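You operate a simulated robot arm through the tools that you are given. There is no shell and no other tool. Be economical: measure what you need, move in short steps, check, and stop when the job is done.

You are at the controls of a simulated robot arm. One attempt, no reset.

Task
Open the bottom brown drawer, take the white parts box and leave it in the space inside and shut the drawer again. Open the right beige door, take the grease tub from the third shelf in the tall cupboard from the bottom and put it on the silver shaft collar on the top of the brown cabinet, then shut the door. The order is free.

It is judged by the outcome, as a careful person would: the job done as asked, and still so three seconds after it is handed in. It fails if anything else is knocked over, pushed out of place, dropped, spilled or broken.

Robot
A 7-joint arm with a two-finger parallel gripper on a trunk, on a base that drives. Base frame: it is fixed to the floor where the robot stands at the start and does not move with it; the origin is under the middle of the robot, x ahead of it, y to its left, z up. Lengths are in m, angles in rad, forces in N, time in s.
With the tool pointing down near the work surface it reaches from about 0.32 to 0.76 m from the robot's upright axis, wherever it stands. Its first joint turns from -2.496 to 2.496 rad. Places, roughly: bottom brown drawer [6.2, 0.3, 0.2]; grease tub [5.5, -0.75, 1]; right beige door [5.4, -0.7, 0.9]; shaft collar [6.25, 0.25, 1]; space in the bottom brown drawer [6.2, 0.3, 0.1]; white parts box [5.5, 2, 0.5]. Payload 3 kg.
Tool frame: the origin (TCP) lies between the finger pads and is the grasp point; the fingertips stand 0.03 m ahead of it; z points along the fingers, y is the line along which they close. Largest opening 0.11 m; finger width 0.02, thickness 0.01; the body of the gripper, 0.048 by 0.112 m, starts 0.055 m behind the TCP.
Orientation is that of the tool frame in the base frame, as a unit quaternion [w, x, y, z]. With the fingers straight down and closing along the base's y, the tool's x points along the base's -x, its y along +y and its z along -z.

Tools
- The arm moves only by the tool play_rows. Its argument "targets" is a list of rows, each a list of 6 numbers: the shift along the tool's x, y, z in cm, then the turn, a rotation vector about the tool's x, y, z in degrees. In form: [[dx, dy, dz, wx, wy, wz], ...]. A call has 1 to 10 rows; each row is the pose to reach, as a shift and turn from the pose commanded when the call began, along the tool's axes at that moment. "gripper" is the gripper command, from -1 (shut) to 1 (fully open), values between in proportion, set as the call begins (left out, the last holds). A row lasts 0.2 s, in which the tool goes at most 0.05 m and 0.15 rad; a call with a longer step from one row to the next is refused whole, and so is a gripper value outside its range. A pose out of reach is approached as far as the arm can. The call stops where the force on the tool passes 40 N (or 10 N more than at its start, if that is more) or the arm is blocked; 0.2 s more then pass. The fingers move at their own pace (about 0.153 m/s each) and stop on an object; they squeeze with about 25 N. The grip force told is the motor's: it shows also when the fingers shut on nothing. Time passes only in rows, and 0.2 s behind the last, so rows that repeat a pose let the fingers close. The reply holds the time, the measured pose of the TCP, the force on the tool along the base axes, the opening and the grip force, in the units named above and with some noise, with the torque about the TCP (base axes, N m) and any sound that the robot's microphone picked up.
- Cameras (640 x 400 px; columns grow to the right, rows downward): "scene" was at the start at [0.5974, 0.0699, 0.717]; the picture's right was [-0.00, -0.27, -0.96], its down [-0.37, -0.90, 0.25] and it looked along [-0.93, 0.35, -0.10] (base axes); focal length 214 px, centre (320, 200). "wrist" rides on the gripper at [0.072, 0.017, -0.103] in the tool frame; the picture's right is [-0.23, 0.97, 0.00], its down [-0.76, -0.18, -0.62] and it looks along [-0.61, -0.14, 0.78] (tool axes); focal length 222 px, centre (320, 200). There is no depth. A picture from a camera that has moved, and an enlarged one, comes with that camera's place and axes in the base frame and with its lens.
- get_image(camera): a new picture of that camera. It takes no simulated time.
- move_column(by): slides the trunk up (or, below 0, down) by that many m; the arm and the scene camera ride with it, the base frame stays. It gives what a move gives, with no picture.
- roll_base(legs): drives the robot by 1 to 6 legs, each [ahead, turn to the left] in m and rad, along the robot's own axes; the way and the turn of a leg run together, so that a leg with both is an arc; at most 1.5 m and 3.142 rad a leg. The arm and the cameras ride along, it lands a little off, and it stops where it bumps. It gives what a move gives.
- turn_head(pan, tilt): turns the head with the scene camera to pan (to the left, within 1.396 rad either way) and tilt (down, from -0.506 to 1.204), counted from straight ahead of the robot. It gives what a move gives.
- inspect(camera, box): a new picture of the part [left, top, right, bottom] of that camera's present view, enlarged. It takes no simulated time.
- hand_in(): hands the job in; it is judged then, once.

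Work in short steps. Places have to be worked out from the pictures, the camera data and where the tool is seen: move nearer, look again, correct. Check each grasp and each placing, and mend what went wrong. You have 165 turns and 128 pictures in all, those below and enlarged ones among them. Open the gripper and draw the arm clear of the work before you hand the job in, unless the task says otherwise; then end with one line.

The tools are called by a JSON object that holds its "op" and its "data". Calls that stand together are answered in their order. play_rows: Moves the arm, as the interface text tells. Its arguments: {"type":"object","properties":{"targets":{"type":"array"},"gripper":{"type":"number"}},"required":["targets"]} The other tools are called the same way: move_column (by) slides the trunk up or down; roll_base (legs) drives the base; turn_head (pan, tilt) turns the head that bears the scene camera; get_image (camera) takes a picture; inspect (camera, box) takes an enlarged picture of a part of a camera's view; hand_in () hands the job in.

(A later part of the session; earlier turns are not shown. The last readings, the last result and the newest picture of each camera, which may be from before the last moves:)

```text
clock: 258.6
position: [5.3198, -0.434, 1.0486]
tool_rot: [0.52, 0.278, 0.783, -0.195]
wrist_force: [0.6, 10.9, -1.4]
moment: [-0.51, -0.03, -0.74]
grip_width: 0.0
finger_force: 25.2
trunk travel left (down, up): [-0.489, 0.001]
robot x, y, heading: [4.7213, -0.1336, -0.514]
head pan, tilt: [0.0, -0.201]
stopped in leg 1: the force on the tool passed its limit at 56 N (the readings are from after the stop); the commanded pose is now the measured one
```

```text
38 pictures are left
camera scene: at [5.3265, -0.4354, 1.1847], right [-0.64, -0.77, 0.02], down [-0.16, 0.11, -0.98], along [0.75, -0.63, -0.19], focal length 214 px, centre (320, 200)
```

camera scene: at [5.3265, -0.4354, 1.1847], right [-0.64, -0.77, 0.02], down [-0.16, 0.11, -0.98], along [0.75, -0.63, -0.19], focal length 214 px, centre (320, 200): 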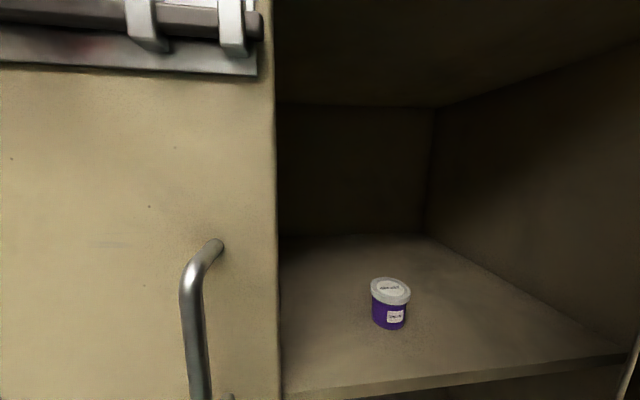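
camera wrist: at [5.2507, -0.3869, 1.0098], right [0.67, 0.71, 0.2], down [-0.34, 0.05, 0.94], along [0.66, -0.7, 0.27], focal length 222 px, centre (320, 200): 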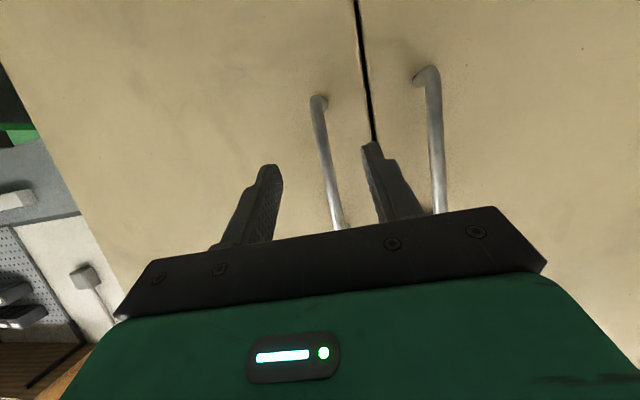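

The base push is too abrupt; static load stays small, so the door resists mainly speed. I sweep the hand slowly right with the arm instead.

{"op": "play_rows", "data": {"targets": [[0, -1, 0, 0, 0, 0], [0, -2, 0, 0, 0, 0], [0, -3, 0, 0, 0, 0], [0, -4, 0, 0, 0, 0], [0, -5, 0, 0, 0, 0], [0, -6, 0, 0, 0, 0], [0, -7, 0, 0, 0, 0], [0, -8, 0, 0, 0, 0], [0, -9, 0, 0, 0, 0], [0, -10, 0, 0, 0, 0]]}}

{"op": "get_image", "data": {"camera": "wrist"}}

```text
clock: 259.0
position: [5.3163, -0.4336, 1.0488]
tool_rot: [0.519, 0.274, 0.786, -0.193]
wrist_force: [1.2, 20.0, 2.8]
moment: [-0.97, 0.28, -1.4]
grip_width: 0.0
finger_force: 25.2
trunk travel left (down, up): [-0.489, 0.001]
robot x, y, heading: [4.7219, -0.1343, -0.521]
head pan, tilt: [0.0, -0.201]
stopped in row 1: the force on the tool passed its limit at 49 N (the readings are from after the stop); the commanded pose is now the measured one
```

```text
37 pictures are left
camera wrist: at [5.232, -0.3415, 1.0215], right [0.69, 0.7, 0.19], down [-0.32, 0.05, 0.95], along [0.65, -0.71, 0.26], focal length 222 px, centre (320, 200)
```

wrist: 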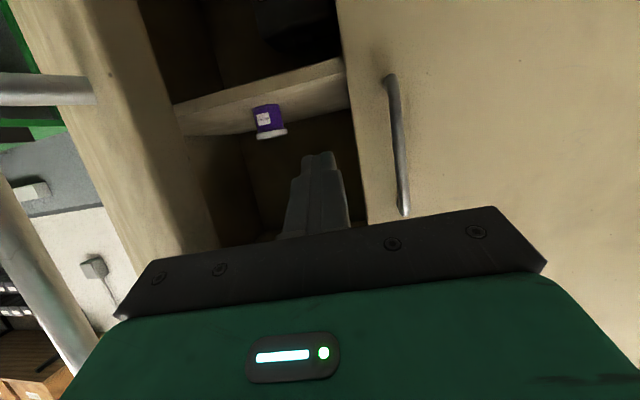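

The gripper body, not the fingers, is against the door's edge. I rotate the hand 30° to the right so the fingers reach behind the door, then shift right 5 cm.

{"op": "play_rows", "data": {"targets": [[0, 0.5, 0, 6.9, 0, 2.8], [0, 0.5, 0, 13.8, 0, 5.6], [0, 0.5, 0, 20.7, 0, 8.4], [0, 0.5, 0, 27.6, 0, 11.1], [0, -1, 0.1, 27.6, 0, 11.1], [0, -2, 0.2, 27.6, 0, 11.1], [0, -3.5, 0.4, 27.6, 0, 11.1], [0, -5, 0.6, 27.6, 0, 11.1]]}}

{"op": "get_image", "data": {"camera": "wrist"}}

```text
clock: 260.9
position: [5.2921, -0.4717, 1.0471]
tool_rot: [0.456, 0.461, 0.69, -0.322]
wrist_force: [1.4, 31.0, 5.8]
moment: [-1.25, 0.36, -1.85]
grip_width: 0.0
finger_force: 24.6
trunk travel left (down, up): [-0.489, 0.001]
robot x, y, heading: [4.7194, -0.1335, -0.518]
head pan, tilt: [0.0, -0.201]
stopped in row 8: the force on the tool passed its limit at 51 N (the readings are from after the stop); the commanded pose is now the measured one
```

```text
36 pictures are left
camera wrist: at [5.2618, -0.3493, 1.0185], right [0.94, 0.28, 0.19], down [-0.25, 0.21, 0.94], along [0.22, -0.94, 0.27], focal length 222 px, centre (320, 200)
```

wrist: 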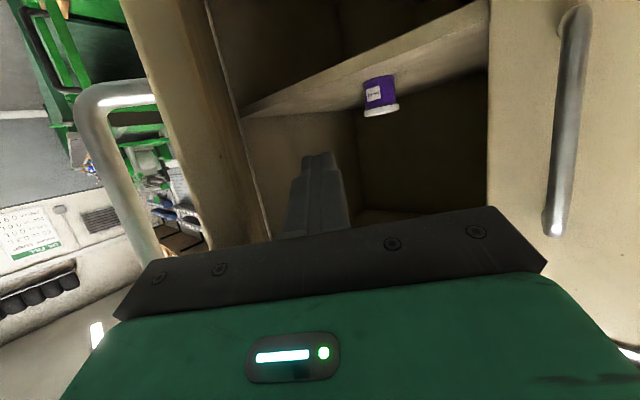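

Fingers are now behind the door. I pull toward the door's opening direction (base −x) slowly.

{"op": "play_rows", "data": {"targets": [[0.18, -0.9, -0.39, 0, 0, 0], [0.37, -1.8, -0.78, 0, 0, 0], [0.55, -2.7, -1.17, 0, 0, 0], [0.73, -3.6, -1.56, 0, 0, 0], [0.92, -4.5, -1.95, 0, 0, 0], [1.1, -5.4, -2.34, 0, 0, 0], [1.28, -6.3, -2.73, 0, 0, 0], [1.46, -7.2, -3.12, 0, 0, 0], [1.65, -8.1, -3.5, 0, 0, 0], [1.83, -9, -3.9, 0, 0, 0]]}}

{"op": "get_image", "data": {"camera": "wrist"}}

```text
clock: 263.1
position: [5.1904, -0.4662, 1.0464]
tool_rot: [0.455, 0.464, 0.689, -0.323]
wrist_force: [-0.8, -0.8, -0.4]
moment: [0.0, 0.0, 0.02]
grip_width: 0.0
finger_force: 24.6
trunk travel left (down, up): [-0.489, 0.001]
robot x, y, heading: [4.7209, -0.1363, -0.515]
head pan, tilt: [0.0, -0.201]
```

```text
35 pictures are left
camera wrist: at [5.1621, -0.3447, 1.0177], right [0.94, 0.27, 0.19], down [-0.25, 0.21, 0.94], along [0.22, -0.94, 0.27], focal length 222 px, centre (320, 200)
```

wrist: 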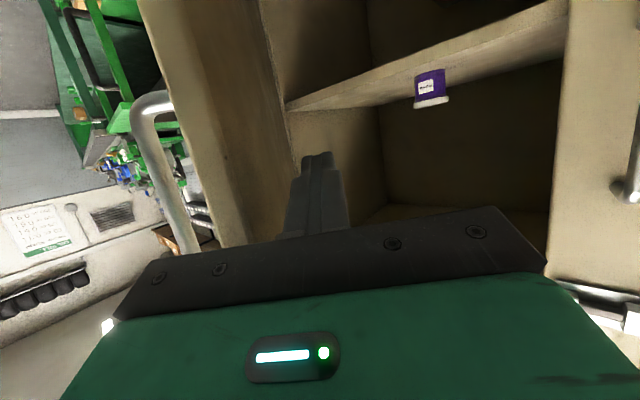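

It swung freely by 10 cm. I continue with the sweep turned further right.

{"op": "play_rows", "data": {"targets": [[0.1, -1.2, -0.2, 0, 0, 0], [0.2, -2.4, -0.4, 0, 0, 0], [0.35, -3.6, -0.6, 0, 0, 0], [0.45, -4.8, -0.8, 0, 0, 0], [0.6, -6, -1.0, 0, 0, 0], [0.7, -7.2, -1.2, 0, 0, 0], [0.8, -8.4, -1.4, 0, 0, 0], [0.9, -9.6, -1.6, 0, 0, 0], [1.0, -10.8, -1.8, 0, 0, 0], [1.15, -12, -2.0, 0, 0, 0]]}}

{"op": "get_image", "data": {"camera": "wrist"}}

```text
clock: 264.9
position: [5.1509, -0.4948, 1.0356]
tool_rot: [0.454, 0.462, 0.691, -0.322]
wrist_force: [-10.0, 29.3, 15.9]
moment: [-1.05, 0.55, -1.6]
grip_width: 0.0
finger_force: 24.6
out of reach, approached as far as the arm can: row 3, 4, 5, 6, 7, 8, 9
trunk travel left (down, up): [-0.489, 0.001]
robot x, y, heading: [4.72, -0.1361, -0.514]
head pan, tilt: [0.0, -0.201]
stopped in row 9: the force on the tool passed its limit at 53 N (the readings are from after the stop); the commanded pose is now the measured one
```

```text
34 pictures are left
camera wrist: at [5.1212, -0.3725, 1.0077], right [0.94, 0.28, 0.19], down [-0.25, 0.21, 0.95], along [0.22, -0.94, 0.27], focal length 222 px, centre (320, 200)
```

wrist: 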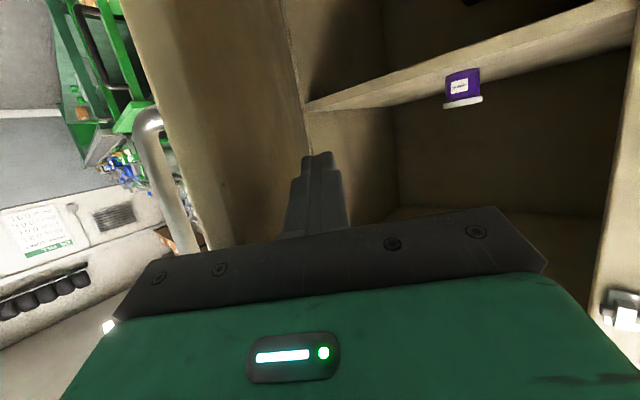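

Arm limit reached; I continue pushing right by turning the base.

{"op": "roll_base", "data": {"legs": [[0, -0.3]]}}

{"op": "roll_base", "data": {"legs": [[0, -0.3]]}}

{"op": "roll_base", "data": {"legs": [[0, -0.3]]}}

{"op": "get_image", "data": {"camera": "wrist"}}

```text
clock: 265.7
position: [5.1456, -0.4951, 1.0343]
tool_rot: [0.449, 0.467, 0.69, -0.324]
wrist_force: [-11.3, 32.5, 15.8]
moment: [-1.1, 0.47, -1.73]
grip_width: 0.0001
finger_force: 25.1
trunk travel left (down, up): [-0.489, 0.001]
robot x, y, heading: [4.7185, -0.1375, -0.523]
head pan, tilt: [0.0, -0.201]
stopped in leg 1: the force on the tool passed its limit at 68 N (the readings are from after the stop); the commanded pose is now the measured one
```

```text
clock: 266.4
position: [5.1409, -0.4981, 1.0317]
tool_rot: [0.441, 0.472, 0.691, -0.324]
wrist_force: [-11.9, 34.8, 16.7]
moment: [-1.26, 0.47, -1.83]
grip_width: 0.0
finger_force: 25.4
trunk travel left (down, up): [-0.489, 0.001]
robot x, y, heading: [4.7191, -0.1396, -0.541]
head pan, tilt: [0.0, -0.201]
stopped in leg 1: the force on the tool passed its limit at 68 N (the readings are from after the stop); the commanded pose is now the measured one
```

```text
clock: 267.2
position: [5.1368, -0.4987, 1.0302]
tool_rot: [0.437, 0.475, 0.691, -0.326]
wrist_force: [-13.6, 36.9, 17.0]
moment: [-1.29, 0.32, -1.62]
grip_width: 0.0
finger_force: 24.6
trunk travel left (down, up): [-0.489, 0.001]
robot x, y, heading: [4.7175, -0.1333, -0.548]
head pan, tilt: [0.0, -0.201]
stopped in leg 1: the force on the tool passed its limit at 76 N (the readings are from after the stop); the commanded pose is now the measured one
```

```text
33 pictures are left
camera wrist: at [5.1098, -0.3764, 1.0063], right [0.95, 0.24, 0.17], down [-0.22, 0.19, 0.96], along [0.2, -0.95, 0.24], focal length 222 px, centre (320, 200)
```

wrist: 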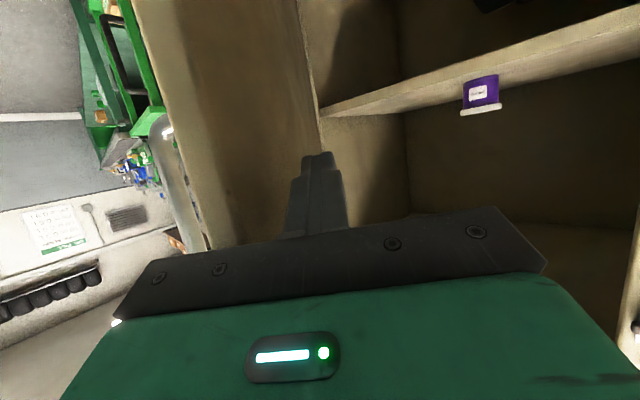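

The reaction lies along the door plane, i.e. I'm pushing edge-on. I back the base with a right turn so the fingers pull the door's inner face in its opening direction.

{"op": "roll_base", "data": {"legs": [[-0.08, -0.09]]}}

{"op": "roll_base", "data": {"legs": [[-0.08, -0.12]]}}

{"op": "get_image", "data": {"camera": "wrist"}}

```text
clock: 268.2
position: [5.0367, -0.497, 1.0301]
tool_rot: [0.42, 0.507, 0.668, -0.346]
wrist_force: [-0.5, 0.2, -0.4]
moment: [0.02, 0.01, 0.01]
grip_width: 0.0
finger_force: 25.0
trunk travel left (down, up): [-0.489, 0.001]
robot x, y, heading: [4.65, -0.0923, -0.636]
head pan, tilt: [0.0, -0.201]
```

```text
clock: 269.3
position: [4.9234, -0.4884, 1.0298]
tool_rot: [0.398, 0.547, 0.637, -0.37]
wrist_force: [-0.4, -0.1, 1.1]
moment: [0.02, 0.04, -0.01]
grip_width: 0.0
finger_force: 24.6
trunk travel left (down, up): [-0.489, 0.001]
robot x, y, heading: [4.5942, -0.0393, -0.755]
head pan, tilt: [0.0, -0.201]
```

```text
32 pictures are left
camera wrist: at [4.9241, -0.3623, 1.0056], right [0.98, 0.03, 0.17], down [-0.17, 0.24, 0.96], along [-0.01, -0.97, 0.24], focal length 222 px, centre (320, 200)
```

wrist: 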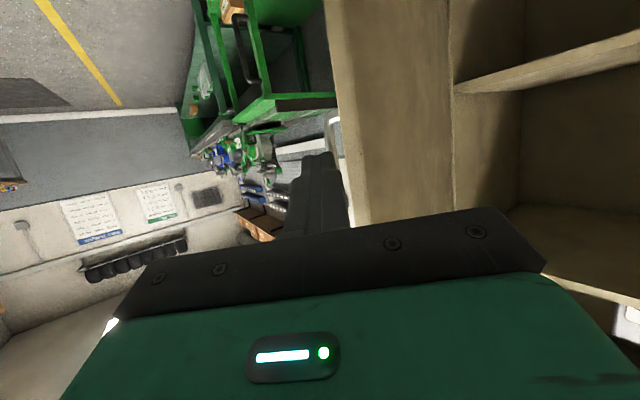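

The hand came free and the door now stands at roughly 70°, enough to pass. I turn the base left, rotate the hand back to face the shelf, and lower the trunk to the tub's height.

{"op": "roll_base", "data": {"legs": [[-0.1, 0.2]]}}

{"op": "move_column", "data": {"by": -0.09}}

{"op": "play_rows", "data": {"targets": [[0, 0, 0, -7.3, -0.3, -3.3], [0, 0, 0, -14.6, -0.6, -6.5], [0, 0, 0, -21.9, -0.9, -9.8], [0, 0, 0, -28, -1.2, -12.6]], "gripper": 1}}

{"op": "get_image", "data": {"camera": "scene"}}

```text
clock: 270.4
position: [4.9278, -0.3543, 1.0318]
tool_rot: [0.432, 0.482, 0.687, -0.329]
wrist_force: [0.2, 0.2, 0.1]
moment: [-0.02, -0.01, 0.07]
grip_width: 0.0
finger_force: 24.5
trunk travel left (down, up): [-0.489, 0.001]
robot x, y, heading: [4.5148, 0.0214, -0.557]
head pan, tilt: [0.0, -0.201]
```

```text
clock: 271.7
position: [4.9271, -0.3537, 0.9415]
tool_rot: [0.432, 0.482, 0.687, -0.329]
wrist_force: [0.9, 0.4, -0.1]
moment: [0.02, 0.03, 0.02]
grip_width: 0.0002
finger_force: 24.9
trunk travel left (down, up): [-0.399, 0.091]
robot x, y, heading: [4.5135, 0.0193, -0.558]
head pan, tilt: [0.0, -0.201]
```

```text
clock: 272.7
position: [5.0085, -0.3286, 0.9521]
tool_rot: [0.483, 0.294, 0.789, -0.24]
wrist_force: [0.1, -1.2, -0.3]
moment: [0.01, 0.0, 0.06]
grip_width: 0.1099
finger_force: 0.0
out of reach, approached as far as the arm can: row 1, 2, 3, 4
trunk travel left (down, up): [-0.399, 0.091]
robot x, y, heading: [4.5091, 0.0213, -0.558]
head pan, tilt: [0.0, -0.201]
```

```text
31 pictures are left
camera scene: at [5.0264, -0.3269, 1.0865], right [-0.7, -0.71, 0.09], down [-0.23, 0.1, -0.97], along [0.68, -0.7, -0.23], focal length 214 px, centre (320, 200)
```

scene: 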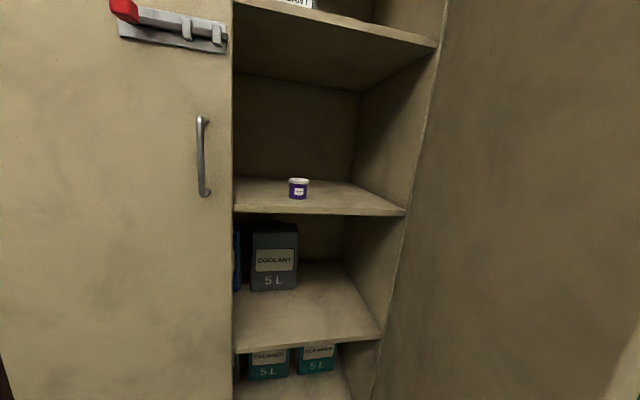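

The tub is at about (n 4.974, w 2.354), shelf top z≈0.951, tub ~5.5 cm wide and tall. I raise 3 cm, level the roll, narrow the opening a bit, and drive 0.33 m closer.

{"op": "move_column", "data": {"by": 0.035}}

{"op": "play_rows", "data": {"targets": [[0, -1.2, 0, 0, 0, 3], [0, -2.5, 0, 0, 0, 6]], "gripper": 0.6}}

{"op": "roll_base", "data": {"legs": [[0.31, 0]]}}

{"op": "get_image", "data": {"camera": "scene"}}

{"op": "get_image", "data": {"camera": "wrist"}}

```text
clock: 273.5
position: [5.0087, -0.3274, 0.9859]
tool_rot: [0.483, 0.294, 0.789, -0.24]
wrist_force: [-0.6, -0.4, 0.4]
moment: [0.0, -0.02, -0.01]
grip_width: 0.11
finger_force: 0.0
trunk travel left (down, up): [-0.434, 0.056]
robot x, y, heading: [4.5143, 0.0182, -0.554]
head pan, tilt: [0.0, -0.201]
```

```text
clock: 274.1
position: [5.009, -0.3306, 0.9998]
tool_rot: [0.488, 0.339, 0.772, -0.225]
wrist_force: [-0.5, -0.6, -0.1]
moment: [0.0, 0.03, 0.0]
grip_width: 0.0881
finger_force: 0.0
out of reach, approached as far as the arm can: row 1, 2
trunk travel left (down, up): [-0.434, 0.056]
robot x, y, heading: [4.5105, 0.0184, -0.56]
head pan, tilt: [0.0, -0.201]
```

```text
clock: 276.2
position: [5.2746, -0.4972, 0.999]
tool_rot: [0.489, 0.338, 0.772, -0.225]
wrist_force: [0.5, 0.1, 0.1]
moment: [0.03, -0.01, -0.04]
grip_width: 0.0882
finger_force: 0.0
trunk travel left (down, up): [-0.434, 0.056]
robot x, y, heading: [4.7786, -0.1491, -0.558]
head pan, tilt: [0.0, -0.201]
```

```text
30 pictures are left
camera scene: at [5.2848, -0.5034, 1.1346], right [-0.74, -0.67, 0.02], down [-0.17, 0.16, -0.97], along [0.65, -0.73, -0.23], focal length 214 px, centre (320, 200)
```

scene: 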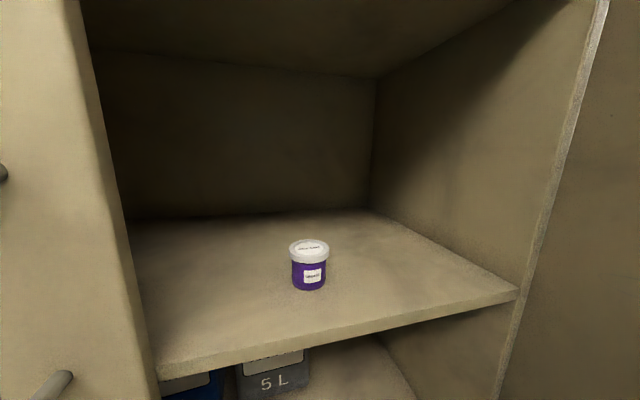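

```text
29 pictures are left
camera wrist: at [5.2037, -0.3924, 0.9771], right [0.79, 0.58, 0.19], down [-0.28, 0.07, 0.96], along [0.54, -0.81, 0.22], focal length 222 px, centre (320, 200)
```

wrist: 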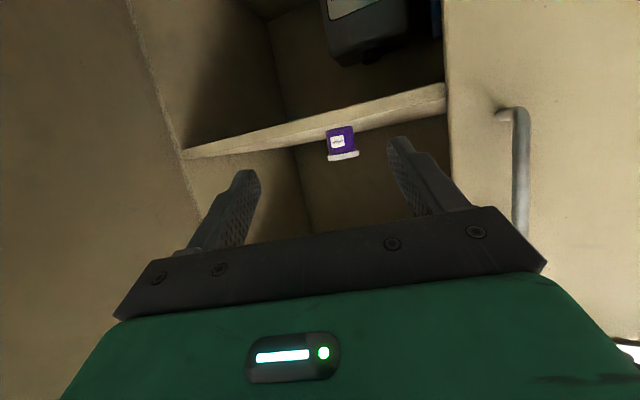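

Tub centre refined to (5.475, -0.698), z 0.951–1.003. I first extend the arm 12 cm and 6 cm right so the hand passes clear of the left door's edge.

{"op": "play_rows", "data": {"targets": [[-0.9, -0.9, 3.2, 0, 0, 0], [-1.8, -1.7, 6.4, 0, 0, 0], [-2.7, -2.6, 9.6, 0, 0, 0], [-3.6, -2.6, 12.8, 0, 0, 0]]}}

{"op": "get_image", "data": {"camera": "scene"}}

```text
clock: 277.2
position: [5.3528, -0.6075, 0.9829]
tool_rot: [0.484, 0.341, 0.772, -0.231]
wrist_force: [0.6, -0.7, 0.1]
moment: [0.0, 0.0, 0.03]
grip_width: 0.0881
finger_force: 0.1
out of reach, approached as far as the arm can: row 1, 2, 3, 4
trunk travel left (down, up): [-0.434, 0.056]
robot x, y, heading: [4.78, -0.1485, -0.558]
head pan, tilt: [0.0, -0.201]
```

```text
28 pictures are left
camera scene: at [5.3647, -0.6135, 1.1191], right [-0.75, -0.66, 0.03], down [-0.18, 0.16, -0.97], along [0.64, -0.73, -0.24], focal length 214 px, centre (320, 200)
```

scene: 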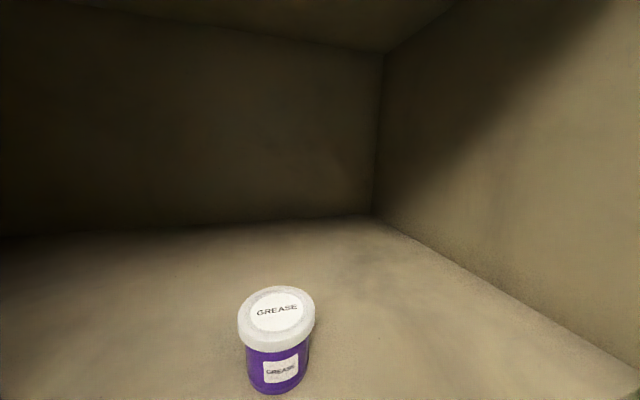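

Confirmed: the tub is 15 cm ahead and 1 cm right. I drive forward 0.145 m with a tiny right turn.

{"op": "roll_base", "data": {"legs": [[0.145, -0.014]]}}

{"op": "turn_head", "data": {"pan": 0, "tilt": 0.8}}

{"op": "get_image", "data": {"camera": "scene"}}

```text
clock: 278.5
position: [5.469, -0.6922, 0.983]
tool_rot: [0.482, 0.346, 0.77, -0.234]
wrist_force: [-0.2, 0.0, -0.1]
moment: [0.03, -0.01, -0.02]
grip_width: 0.0877
finger_force: 0.1
trunk travel left (down, up): [-0.434, 0.056]
robot x, y, heading: [4.9049, -0.222, -0.569]
head pan, tilt: [0.0, -0.201]
```

```text
clock: 279.8
position: [5.4697, -0.6914, 0.9844]
tool_rot: [0.483, 0.346, 0.769, -0.236]
wrist_force: [0.1, -0.4, -0.4]
moment: [0.01, 0.0, 0.01]
grip_width: 0.0881
finger_force: 0.1
trunk travel left (down, up): [-0.434, 0.056]
robot x, y, heading: [4.8969, -0.2246, -0.574]
head pan, tilt: [0.0, 0.799]
```

```text
27 pictures are left
camera scene: at [5.453, -0.6684, 1.0396], right [-0.76, -0.65, 0.03], down [-0.62, 0.71, -0.33], along [0.19, -0.27, -0.94], focal length 214 px, centre (320, 200)
```

scene: 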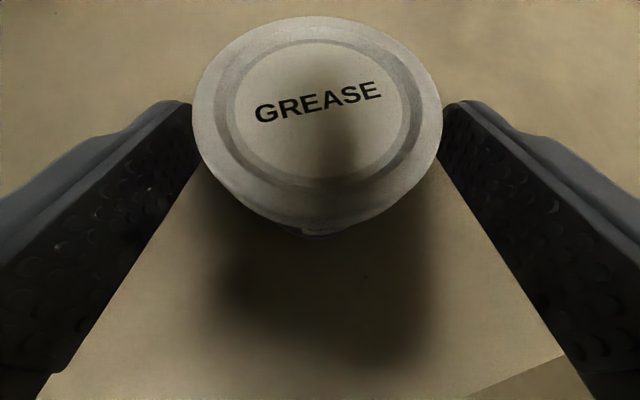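

The tub is centred between the pads at the TCP. I close, then lift 3 cm.

{"op": "play_rows", "data": {"targets": [[0, 0, 0, 0, 0, 0], [0, 0, 0, 0, 0, 0], [0, 0, 0, 0, 0, 0]], "gripper": -1}}

{"op": "move_column", "data": {"by": 0.03}}

{"op": "get_image", "data": {"camera": "scene"}}

```text
clock: 280.6
position: [5.4696, -0.6906, 0.9834]
tool_rot: [0.482, 0.346, 0.77, -0.234]
wrist_force: [0.5, 0.4, 1.2]
moment: [-0.03, -0.02, -0.01]
grip_width: 0.0491
finger_force: 25.1
trunk travel left (down, up): [-0.434, 0.056]
robot x, y, heading: [4.9048, -0.2242, -0.574]
head pan, tilt: [0.0, 0.799]
```

```text
clock: 281.3
position: [5.4696, -0.6928, 1.0137]
tool_rot: [0.482, 0.345, 0.77, -0.234]
wrist_force: [0.2, 0.0, -0.8]
moment: [-0.01, 0.0, -0.01]
grip_width: 0.0489
finger_force: 25.3
trunk travel left (down, up): [-0.464, 0.026]
robot x, y, heading: [4.9049, -0.226, -0.568]
head pan, tilt: [0.0, 0.799]
```

```text
26 pictures are left
camera scene: at [5.4531, -0.6685, 1.0694], right [-0.76, -0.65, 0.03], down [-0.62, 0.71, -0.33], along [0.19, -0.26, -0.95], focal length 214 px, centre (320, 200)
```

scene: 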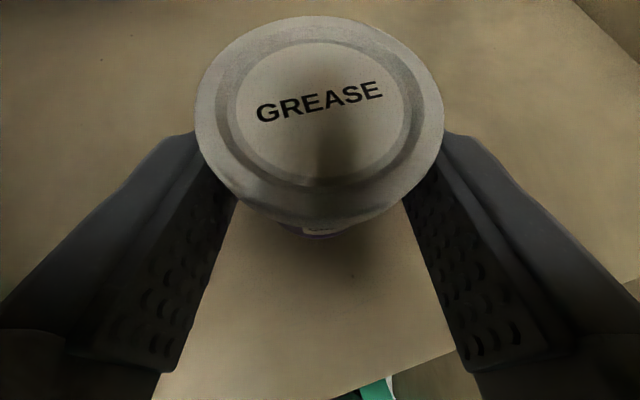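

Tub held securely (4.9 cm). I back straight out of the cupboard, then check.

{"op": "roll_base", "data": {"legs": [[-0.45, 0]]}}

{"op": "roll_base", "data": {"legs": [[0, 0.5]]}}

{"op": "roll_base", "data": {"legs": [[0, 0.5]]}}

{"op": "roll_base", "data": {"legs": [[0, 0.4]]}}

```text
clock: 284.1
position: [5.0914, -0.4507, 1.0154]
tool_rot: [0.482, 0.348, 0.769, -0.236]
wrist_force: [0.3, -0.3, -2.0]
moment: [-0.02, 0.0, 0.02]
grip_width: 0.0488
finger_force: 25.9
trunk travel left (down, up): [-0.464, 0.026]
robot x, y, heading: [4.5257, 0.0209, -0.578]
head pan, tilt: [0.0, 0.799]
```

```text
clock: 285.9
position: [5.2461, -0.1177, 1.0156]
tool_rot: [0.525, 0.145, 0.832, -0.109]
wrist_force: [-0.4, 1.1, -1.3]
moment: [-0.03, -0.01, -0.02]
grip_width: 0.0488
finger_force: 25.5
trunk travel left (down, up): [-0.464, 0.026]
robot x, y, heading: [4.5241, -0.004, -0.068]
head pan, tilt: [0.0, 0.799]
```

```text
clock: 287.8
position: [5.2136, 0.2442, 1.015]
tool_rot: [0.535, -0.066, 0.842, 0.025]
wrist_force: [-0.2, 0.2, -1.7]
moment: [-0.03, 0.02, 0.04]
grip_width: 0.0487
finger_force: 25.3
trunk travel left (down, up): [-0.464, 0.026]
robot x, y, heading: [4.5363, -0.0249, 0.433]
head pan, tilt: [0.0, 0.799]
```

```text
clock: 289.4
position: [5.0526, 0.4927, 1.0157]
tool_rot: [0.52, -0.233, 0.811, 0.132]
wrist_force: [0.7, -0.4, -1.4]
moment: [-0.03, 0.0, 0.01]
grip_width: 0.0489
finger_force: 25.1
trunk travel left (down, up): [-0.464, 0.026]
robot x, y, heading: [4.5524, -0.0369, 0.839]
head pan, tilt: [0.0, 0.799]
```

Now I drive across to stand in front of the brown cabinet, then turn back in steps.

{"op": "roll_base", "data": {"legs": [[0, 0.05], [1.2, 0]]}}

{"op": "roll_base", "data": {"legs": [[0, -0.5]]}}

{"op": "roll_base", "data": {"legs": [[0, -0.5]]}}

{"op": "turn_head", "data": {"pan": 0, "tilt": -0.2}}

{"op": "get_image", "data": {"camera": "scene"}}

```text
clock: 296.0
position: [5.7882, 1.4567, 1.016]
tool_rot: [0.516, -0.254, 0.805, 0.145]
wrist_force: [-0.5, -0.6, -2.0]
moment: [-0.04, 0.01, 0.01]
grip_width: 0.049
finger_force: 25.0
trunk travel left (down, up): [-0.464, 0.026]
robot x, y, heading: [5.3146, 0.8996, 0.886]
head pan, tilt: [0.0, 0.799]
```

```text
clock: 297.8
position: [5.9951, 1.1615, 1.016]
tool_rot: [0.536, -0.048, 0.843, 0.014]
wrist_force: [-0.2, -0.2, -0.6]
moment: [-0.01, 0.05, -0.02]
grip_width: 0.0487
finger_force: 24.4
trunk travel left (down, up): [-0.464, 0.026]
robot x, y, heading: [5.3015, 0.9247, 0.384]
head pan, tilt: [0.0, 0.799]
```

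```text
clock: 299.7
position: [6.0266, 0.8011, 1.0174]
tool_rot: [0.522, 0.161, 0.829, -0.118]
wrist_force: [-0.4, -0.6, -1.3]
moment: [0.01, 0.01, -0.02]
grip_width: 0.049
finger_force: 25.4
trunk travel left (down, up): [-0.464, 0.026]
robot x, y, heading: [5.3062, 0.949, -0.109]
head pan, tilt: [0.0, 0.799]
```

```text
clock: 300.9
position: [6.0271, 0.8017, 1.0181]
tool_rot: [0.523, 0.162, 0.828, -0.119]
wrist_force: [-0.3, -0.4, -1.8]
moment: [0.0, 0.04, -0.02]
grip_width: 0.0488
finger_force: 24.9
trunk travel left (down, up): [-0.464, 0.026]
robot x, y, heading: [5.3091, 0.946, -0.113]
head pan, tilt: [0.0, -0.201]
```

```text
25 pictures are left
camera scene: at [6.0406, 0.8009, 1.1526], right [-0.39, -0.92, 0.03], down [-0.23, 0.07, -0.97], along [0.89, -0.39, -0.24], focal length 214 px, centre (320, 200)
```

scene: 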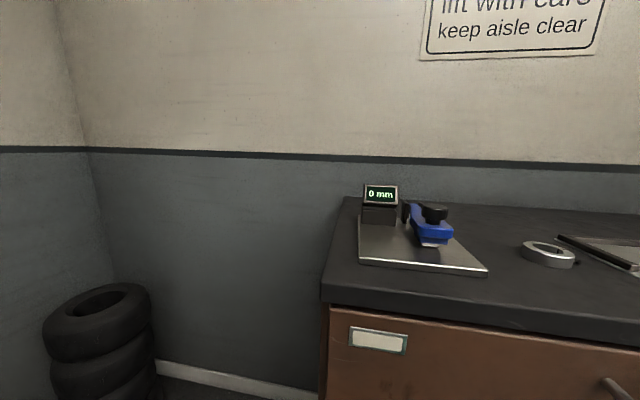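

I see the silver ring collar between a gauge stand and a tray on the cabinet top, at about (6.21, 0.25, 0.97). I finish the turn, raise the trunk and look again.

{"op": "roll_base", "data": {"legs": [[0, -0.455]]}}

{"op": "move_column", "data": {"by": 0.026}}

{"op": "get_image", "data": {"camera": "scene"}}

{"op": "get_image", "data": {"camera": "wrist"}}

```text
clock: 302.7
position: [5.8914, 0.5017, 1.0169]
tool_rot: [0.483, 0.344, 0.771, -0.234]
wrist_force: [-0.1, 0.2, -1.3]
moment: [0.03, 0.0, -0.02]
grip_width: 0.0487
finger_force: 25.3
trunk travel left (down, up): [-0.464, 0.026]
robot x, y, heading: [5.3174, 0.9665, -0.565]
head pan, tilt: [0.0, -0.201]
```

```text
clock: 303.4
position: [5.8913, 0.5012, 1.0433]
tool_rot: [0.482, 0.343, 0.771, -0.233]
wrist_force: [-0.7, 0.2, -1.0]
moment: [0.0, 0.03, -0.01]
grip_width: 0.0488
finger_force: 25.1
trunk travel left (down, up): [-0.49, 0.0]
robot x, y, heading: [5.3187, 0.9662, -0.564]
head pan, tilt: [0.0, -0.201]
```

```text
24 pictures are left
camera scene: at [5.9024, 0.4946, 1.179], right [-0.76, -0.66, 0.03], down [-0.18, 0.16, -0.97], along [0.63, -0.74, -0.24], focal length 214 px, centre (320, 200)
```

scene: 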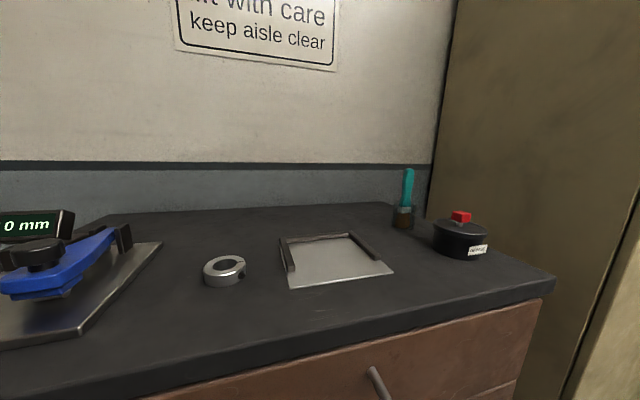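

```text
23 pictures are left
camera wrist: at [5.8217, 0.6062, 1.0218], right [0.8, 0.57, 0.18], down [-0.27, 0.08, 0.96], along [0.53, -0.82, 0.22], focal length 222 px, centre (320, 200)
```

wrist: 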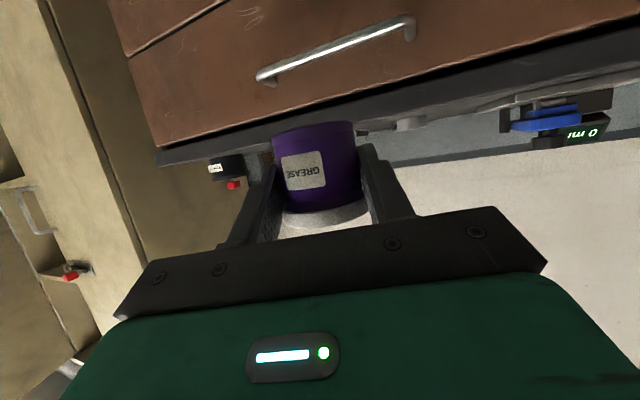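

Triangulated collar: (6.172, 0.379), ring mid z≈1.01, OD ≈6 cm, top ≈1.02. The tub's base is now at 1.011, so I raise the hand 5.5 cm with the arm, keeping it level.

{"op": "play_rows", "data": {"targets": [[-1.6, -0.05, -0.8, 0, 0, 0], [-3.3, -0.1, -1.55, 0, 0, 0], [-5.0, -0.15, -2.3, 0, 0, 0]]}}

{"op": "inspect", "data": {"camera": "scene", "box": [150, 210, 310, 310]}}

```text
clock: 304.2
position: [5.8903, 0.5013, 1.0999]
tool_rot: [0.483, 0.344, 0.771, -0.234]
wrist_force: [0.5, -0.1, -1.9]
moment: [-0.02, 0.01, -0.04]
grip_width: 0.0485
finger_force: 25.4
trunk travel left (down, up): [-0.49, 0.0]
robot x, y, heading: [5.3221, 0.9682, -0.56]
head pan, tilt: [0.0, -0.201]
```

```text
4.00 times, centred on (230, 260) of scene
camera zoom: at [5.9022, 0.4957, 1.2346], right [-0.76, -0.66, 0.03], down [-0.18, 0.16, -0.97], along [0.63, -0.74, -0.24], focal length 858 px, centre (680, -40)
```

zoom: 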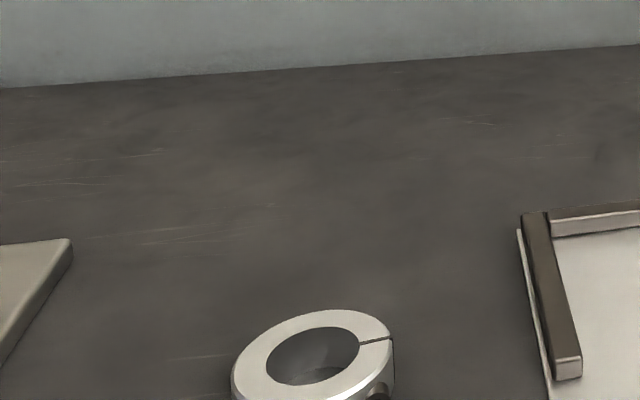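

Level and at z=1.10 now. The ring centre is (6.170, 0.378). I drive 0.25 m forward, then fine-tune.

{"op": "roll_base", "data": {"legs": [[0.25, 0]]}}

{"op": "get_image", "data": {"camera": "wrist"}}

{"op": "get_image", "data": {"camera": "scene"}}

```text
clock: 306.0
position: [6.1035, 0.3684, 1.0985]
tool_rot: [0.483, 0.342, 0.772, -0.232]
wrist_force: [-0.7, -0.2, -2.0]
moment: [0.02, -0.01, 0.01]
grip_width: 0.0487
finger_force: 24.6
trunk travel left (down, up): [-0.49, 0.0]
robot x, y, heading: [5.5326, 0.8312, -0.559]
head pan, tilt: [0.0, -0.201]
```

```text
21 pictures are left
camera wrist: at [6.0344, 0.4743, 1.0765], right [0.8, 0.57, 0.18], down [-0.27, 0.08, 0.96], along [0.53, -0.82, 0.22], focal length 222 px, centre (320, 200)
```

wrist: 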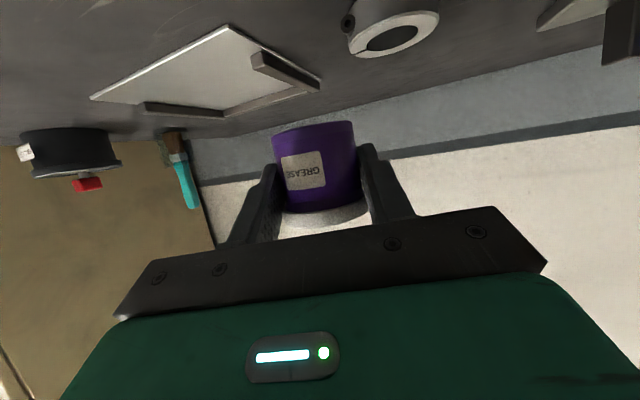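

```text
20 pictures are left
camera scene: at [6.1153, 0.3628, 1.2338], right [-0.75, -0.66, 0.03], down [-0.18, 0.16, -0.97], along [0.63, -0.74, -0.24], focal length 214 px, centre (320, 200)
```

scene: 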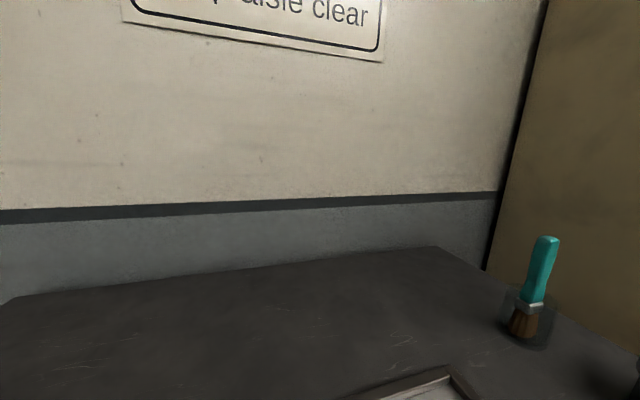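

The wrist view confirms the ring at (6.168, 0.384). I shift 6.2 cm over it with the arm and look.

{"op": "play_rows", "data": {"targets": [[-0.5, 1.9, 1, 0, 0, 0], [-1.0, 3.7, 1.9, 0, 0, 0], [-1.5, 5.5, 2.8, 0, 0, 0]]}}

{"op": "turn_head", "data": {"pan": 0, "tilt": 0.7}}

{"op": "get_image", "data": {"camera": "scene"}}

{"op": "get_image", "data": {"camera": "wrist"}}

```text
clock: 306.8
position: [6.168, 0.381, 1.1004]
tool_rot: [0.483, 0.343, 0.771, -0.233]
wrist_force: [0.0, 0.6, -1.0]
moment: [-0.02, 0.01, 0.01]
grip_width: 0.0487
finger_force: 24.8
trunk travel left (down, up): [-0.49, 0.0]
robot x, y, heading: [5.5304, 0.8344, -0.561]
head pan, tilt: [0.0, -0.201]
```

```text
clock: 308.0
position: [6.1668, 0.3814, 1.0997]
tool_rot: [0.483, 0.343, 0.771, -0.234]
wrist_force: [0.1, -1.2, -0.8]
moment: [0.03, -0.01, 0.03]
grip_width: 0.0485
finger_force: 24.4
trunk travel left (down, up): [-0.49, 0.0]
robot x, y, heading: [5.5338, 0.8351, -0.56]
head pan, tilt: [0.0, 0.7]
```

```text
19 pictures are left
camera scene: at [6.1561, 0.3984, 1.1609], right [-0.75, -0.66, 0.03], down [-0.61, 0.68, -0.42], along [0.26, -0.33, -0.91], focal length 214 px, centre (320, 200)
```

scene: 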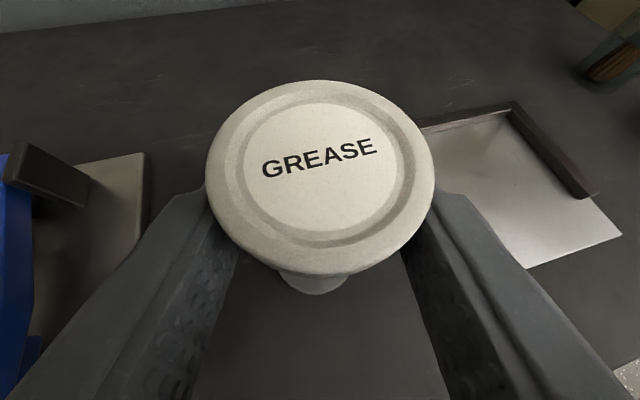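

```text
18 pictures are left
camera wrist: at [6.0984, 0.4865, 1.0779], right [0.8, 0.57, 0.18], down [-0.27, 0.08, 0.96], along [0.53, -0.82, 0.22], focal length 222 px, centre (320, 200)
```

wrist: 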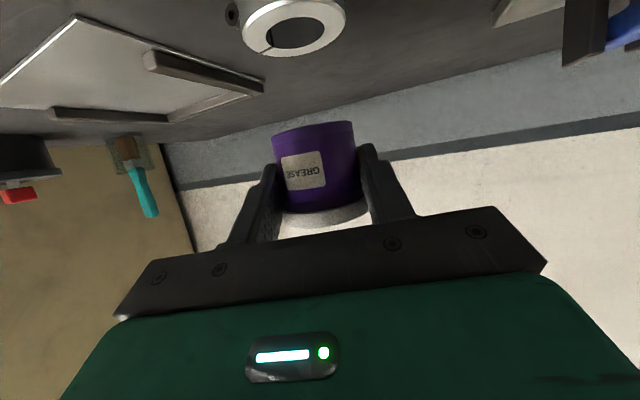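

The tub's centre (6.1715, 0.380) is aligned with the ring (6.170, 0.381). I lower 4 cm, then in small steps to contact.

{"op": "play_rows", "data": {"targets": [[1.2, 0.04, 0.57, 0, 0, 0], [2.4, 0.08, 1.13, 0, 0, 0], [3.6, 0.12, 1.7, 0, 0, 0]]}}

{"op": "get_image", "data": {"camera": "wrist"}}

```text
clock: 308.8
position: [6.1676, 0.3809, 1.0597]
tool_rot: [0.483, 0.342, 0.771, -0.233]
wrist_force: [0.3, 0.8, -0.8]
moment: [0.01, 0.04, -0.02]
grip_width: 0.0487
finger_force: 25.1
trunk travel left (down, up): [-0.49, 0.0]
robot x, y, heading: [5.533, 0.8304, -0.561]
head pan, tilt: [0.0, 0.7]
```

```text
17 pictures are left
camera wrist: at [6.098, 0.4869, 1.0378], right [0.8, 0.57, 0.18], down [-0.27, 0.08, 0.96], along [0.53, -0.82, 0.22], focal length 222 px, centre (320, 200)
```

wrist: 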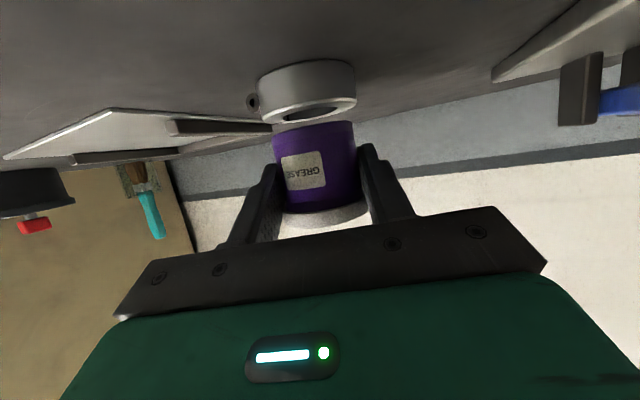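

Nearly on it, well aligned. I go down in 3 mm steps.

{"op": "play_rows", "data": {"targets": [[0.36, 0.01, 0.17, 0, 0, 0]]}}

{"op": "play_rows", "data": {"targets": [[0.27, 0.01, 0.13, 0, 0, 0]]}}

{"op": "play_rows", "data": {"targets": [[0.27, 0.01, 0.13, 0, 0, 0]]}}

```text
clock: 309.2
position: [6.1673, 0.3808, 1.0564]
tool_rot: [0.483, 0.342, 0.771, -0.233]
wrist_force: [-0.2, -1.1, -0.6]
moment: [0.04, 0.03, -0.01]
grip_width: 0.0486
finger_force: 25.1
trunk travel left (down, up): [-0.49, 0.0]
robot x, y, heading: [5.524, 0.8311, -0.562]
head pan, tilt: [0.0, 0.7]
```

```text
clock: 309.6
position: [6.1676, 0.3812, 1.0526]
tool_rot: [0.482, 0.343, 0.772, -0.233]
wrist_force: [0.2, -0.1, -1.2]
moment: [0.0, 0.02, 0.01]
grip_width: 0.0487
finger_force: 24.6
trunk travel left (down, up): [-0.49, 0.0]
robot x, y, heading: [5.5349, 0.8299, -0.56]
head pan, tilt: [0.0, 0.7]
```

```text
clock: 310.0
position: [6.1666, 0.3816, 1.0532]
tool_rot: [0.484, 0.342, 0.771, -0.233]
wrist_force: [2.7, 2.7, 11.4]
moment: [0.2, -0.3, 0.04]
grip_width: 0.0489
finger_force: 25.3
trunk travel left (down, up): [-0.49, 0.0]
robot x, y, heading: [5.5312, 0.8346, -0.559]
head pan, tilt: [0.0, 0.7]
```

Contact (11 N up). I open the fingers moderately and look before withdrawing.

{"op": "play_rows", "data": {"targets": [[0, 0, 0, 0, 0, 0], [0, 0, 0, 0, 0, 0]], "gripper": 0.4}}

{"op": "get_image", "data": {"camera": "wrist"}}

```text
clock: 310.6
position: [6.1655, 0.381, 1.0478]
tool_rot: [0.483, 0.343, 0.771, -0.234]
wrist_force: [0.2, -0.4, 0.0]
moment: [-0.02, 0.01, -0.01]
grip_width: 0.0774
finger_force: 0.1
trunk travel left (down, up): [-0.49, 0.0]
robot x, y, heading: [5.5329, 0.8328, -0.557]
head pan, tilt: [0.0, 0.7]
```

```text
16 pictures are left
camera wrist: at [6.097, 0.4866, 1.0275], right [0.8, 0.57, 0.18], down [-0.27, 0.08, 0.96], along [0.53, -0.82, 0.22], focal length 222 px, centre (320, 200)
```

wrist: 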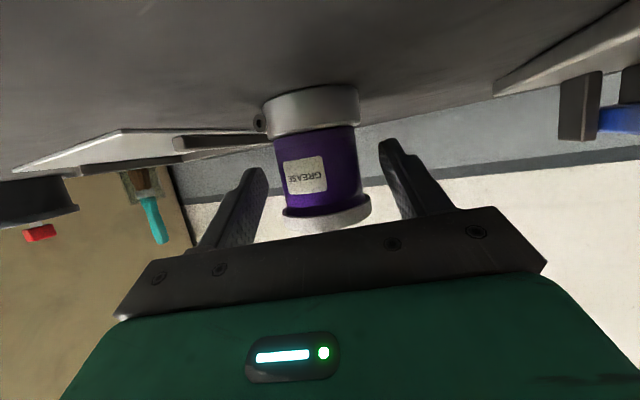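

The tub stands on the collar. I withdraw along the tool axis 10 cm, then back the base off.

{"op": "play_rows", "data": {"targets": [[0, 0, -2.5, 0, 0, 0], [0, 0, -5, 0, 0, 0], [0, 0, -7.5, 0, 0, 0], [0, 0, -10, 0, 0, 0]], "gripper": 0.55}}

{"op": "roll_base", "data": {"legs": [[-0.45, 0]]}}

{"op": "turn_head", "data": {"pan": 0, "tilt": -0.1}}

{"op": "get_image", "data": {"camera": "scene"}}

```text
clock: 311.6
position: [6.1066, 0.4501, 1.0898]
tool_rot: [0.483, 0.343, 0.772, -0.233]
wrist_force: [0.2, 0.0, 0.4]
moment: [0.0, -0.02, -0.04]
grip_width: 0.0852
finger_force: 0.1
trunk travel left (down, up): [-0.49, 0.0]
robot x, y, heading: [5.5334, 0.8298, -0.561]
head pan, tilt: [0.0, 0.7]
```

```text
clock: 314.3
position: [5.7322, 0.6853, 1.0908]
tool_rot: [0.483, 0.343, 0.771, -0.234]
wrist_force: [-0.1, 0.1, 0.2]
moment: [-0.01, 0.0, 0.03]
grip_width: 0.0851
finger_force: 0.1
trunk travel left (down, up): [-0.49, 0.0]
robot x, y, heading: [5.1587, 1.068, -0.562]
head pan, tilt: [0.0, 0.7]
```

```text
clock: 315.4
position: [5.7315, 0.6862, 1.0926]
tool_rot: [0.482, 0.344, 0.771, -0.234]
wrist_force: [-0.7, 0.2, 0.3]
moment: [0.01, -0.01, -0.04]
grip_width: 0.0852
finger_force: 0.1
trunk travel left (down, up): [-0.49, 0.0]
robot x, y, heading: [5.1552, 1.0676, -0.563]
head pan, tilt: [0.0, -0.099]
```

```text
15 pictures are left
camera scene: at [5.7426, 0.6797, 1.2175], right [-0.75, -0.66, 0.03], down [-0.24, 0.23, -0.94], along [0.61, -0.72, -0.33], focal length 214 px, centre (320, 200)
```

scene: 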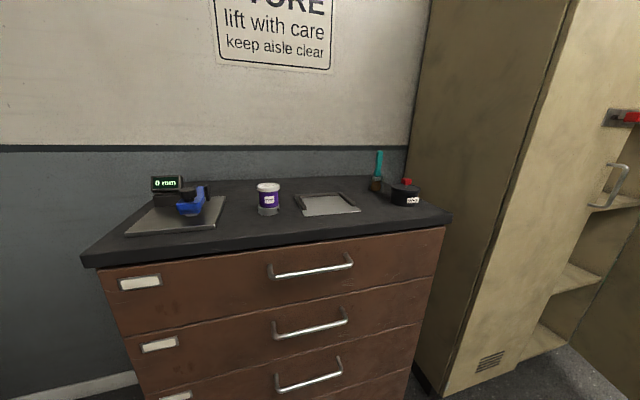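

The tub stands on the collar and everything else on the cabinet is untouched. Now the door: I go round to the right side of the open door, turning in steps.

{"op": "roll_base", "data": {"legs": [[0, -0.55]]}}

{"op": "roll_base", "data": {"legs": [[0, -0.55]]}}

{"op": "roll_base", "data": {"legs": [[0, -0.49]]}}

{"op": "move_column", "data": {"by": -0.3}}

{"op": "get_image", "data": {"camera": "scene"}}

```text
clock: 317.4
position: [5.4402, 0.4402, 1.0921]
tool_rot: [0.4, 0.542, 0.647, -0.358]
wrist_force: [-0.4, 1.5, 0.2]
moment: [0.01, 0.01, 0.01]
grip_width: 0.0852
finger_force: 0.0
trunk travel left (down, up): [-0.49, 0.0]
robot x, y, heading: [5.1777, 1.079, -1.122]
head pan, tilt: [0.0, -0.099]
```

```text
clock: 319.6
position: [5.0692, 0.3954, 1.0928]
tool_rot: [0.286, 0.698, 0.478, -0.45]
wrist_force: [-0.7, 0.2, 0.0]
moment: [0.01, -0.04, 0.03]
grip_width: 0.0853
finger_force: 0.0
trunk travel left (down, up): [-0.49, 0.0]
robot x, y, heading: [5.2022, 1.0732, -1.667]
head pan, tilt: [0.0, -0.099]
stopped in leg 1: the robot was blocked; the commanded pose is now the measured one
```

```text
clock: 321.4
position: [4.7621, 0.5405, 1.0918]
tool_rot: [0.167, 0.793, 0.293, -0.508]
wrist_force: [-0.4, -0.9, -0.8]
moment: [-0.03, 0.03, 0.01]
grip_width: 0.0854
finger_force: 0.0
trunk travel left (down, up): [-0.49, 0.0]
robot x, y, heading: [5.2227, 1.0589, -2.159]
head pan, tilt: [0.0, -0.099]
```

```text
clock: 324.4
position: [4.7626, 0.5407, 0.793]
tool_rot: [0.167, 0.793, 0.293, -0.508]
wrist_force: [-1.3, 0.2, -0.9]
moment: [-0.06, -0.02, -0.03]
grip_width: 0.0854
finger_force: 0.1
trunk travel left (down, up): [-0.19, 0.3]
robot x, y, heading: [5.2228, 1.0645, -2.159]
head pan, tilt: [0.0, -0.099]
```

```text
14 pictures are left
camera scene: at [4.757, 0.5304, 0.9188], right [-0.63, 0.77, 0.03], down [0.24, 0.24, -0.94], along [-0.74, -0.59, -0.34], focal length 214 px, centre (320, 200)
```

scene: 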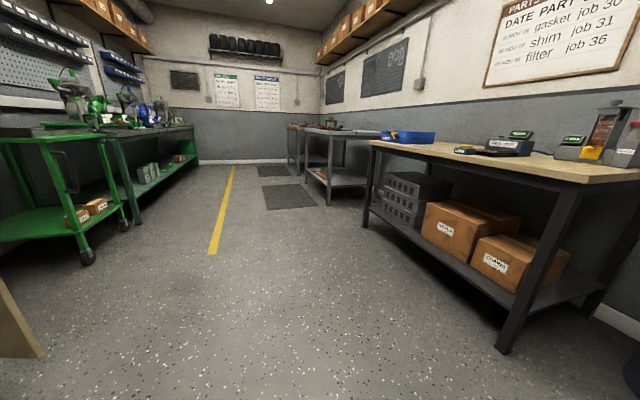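

The aisle is free; the door's free edge is at about (4.96, -0.60). I drive past it and turn back left.

{"op": "roll_base", "data": {"legs": [[0, -0.027], [1.0, 0], [0.76, 0]]}}

{"op": "roll_base", "data": {"legs": [[0, 0.5]]}}

{"op": "roll_base", "data": {"legs": [[0, 0.5]]}}

{"op": "get_image", "data": {"camera": "scene"}}

```text
clock: 333.7
position: [3.7542, -0.8971, 0.7938]
tool_rot: [0.162, 0.795, 0.286, -0.51]
wrist_force: [-0.5, -0.4, 0.8]
moment: [0.04, -0.02, 0.02]
grip_width: 0.0854
finger_force: 0.1
trunk travel left (down, up): [-0.19, 0.3]
robot x, y, heading: [4.2197, -0.3823, -2.174]
head pan, tilt: [0.0, -0.099]
```

```text
clock: 335.6
position: [4.0632, -1.058, 0.7938]
tool_rot: [0.285, 0.698, 0.476, -0.453]
wrist_force: [-0.1, 0.7, -0.7]
moment: [0.01, -0.02, 0.0]
grip_width: 0.0856
finger_force: 0.0
trunk travel left (down, up): [-0.19, 0.3]
robot x, y, heading: [4.1979, -0.3781, -1.66]
head pan, tilt: [0.0, -0.099]
```

```text
clock: 337.4
position: [4.4121, -1.0397, 0.7949]
tool_rot: [0.39, 0.555, 0.637, -0.366]
wrist_force: [-0.5, -0.4, 0.7]
moment: [-0.02, 0.0, 0.03]
grip_width: 0.0851
finger_force: 0.0
trunk travel left (down, up): [-0.19, 0.3]
robot x, y, heading: [4.1766, -0.3884, -1.154]
head pan, tilt: [0.0, -0.099]
```

```text
13 pictures are left
camera scene: at [4.4178, -1.0497, 0.9197], right [-0.99, -0.11, 0.03], down [-0.07, 0.33, -0.94], along [0.1, -0.94, -0.34], focal length 214 px, centre (320, 200)
```

scene: 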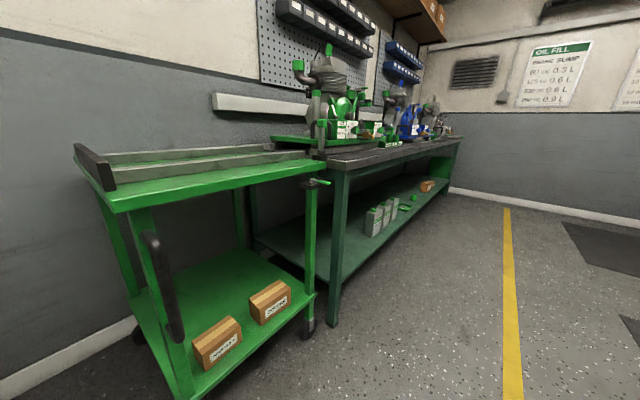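

The green cart is well to the right. I close the fingers, turn to -0.70, drive 0.17 m forward, and then sweep left against the door's outer face.

{"op": "play_rows", "data": {"targets": [[0, 0, 0, 0, 0, 0], [0, 0, 0, 0, 0, 0]], "gripper": -1}}

{"op": "roll_base", "data": {"legs": [[0, 0.45], [0.17, 0]]}}

{"op": "get_image", "data": {"camera": "scene"}}

```text
clock: 338.0
position: [4.4103, -1.0387, 0.7943]
tool_rot: [0.39, 0.555, 0.637, -0.366]
wrist_force: [-0.8, -1.2, 0.6]
moment: [0.02, -0.02, 0.03]
grip_width: 0.0
finger_force: 25.0
trunk travel left (down, up): [-0.19, 0.3]
robot x, y, heading: [4.1755, -0.3904, -1.155]
head pan, tilt: [0.0, -0.099]
```

```text
clock: 340.8
position: [4.7965, -0.9881, 0.7946]
tool_rot: [0.46, 0.403, 0.743, -0.272]
wrist_force: [-0.4, -0.6, -0.5]
moment: [0.02, 0.05, -0.06]
grip_width: 0.0
finger_force: 25.0
trunk travel left (down, up): [-0.19, 0.3]
robot x, y, heading: [4.2983, -0.5057, -0.71]
head pan, tilt: [0.0, -0.099]
```

```text
12 pictures are left
camera scene: at [4.8077, -0.9949, 0.9202], right [-0.85, -0.53, 0.03], down [-0.2, 0.27, -0.94], along [0.49, -0.81, -0.34], focal length 214 px, centre (320, 200)
```

scene: 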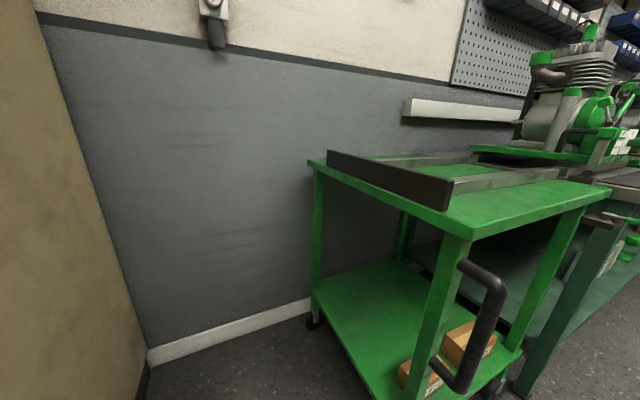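

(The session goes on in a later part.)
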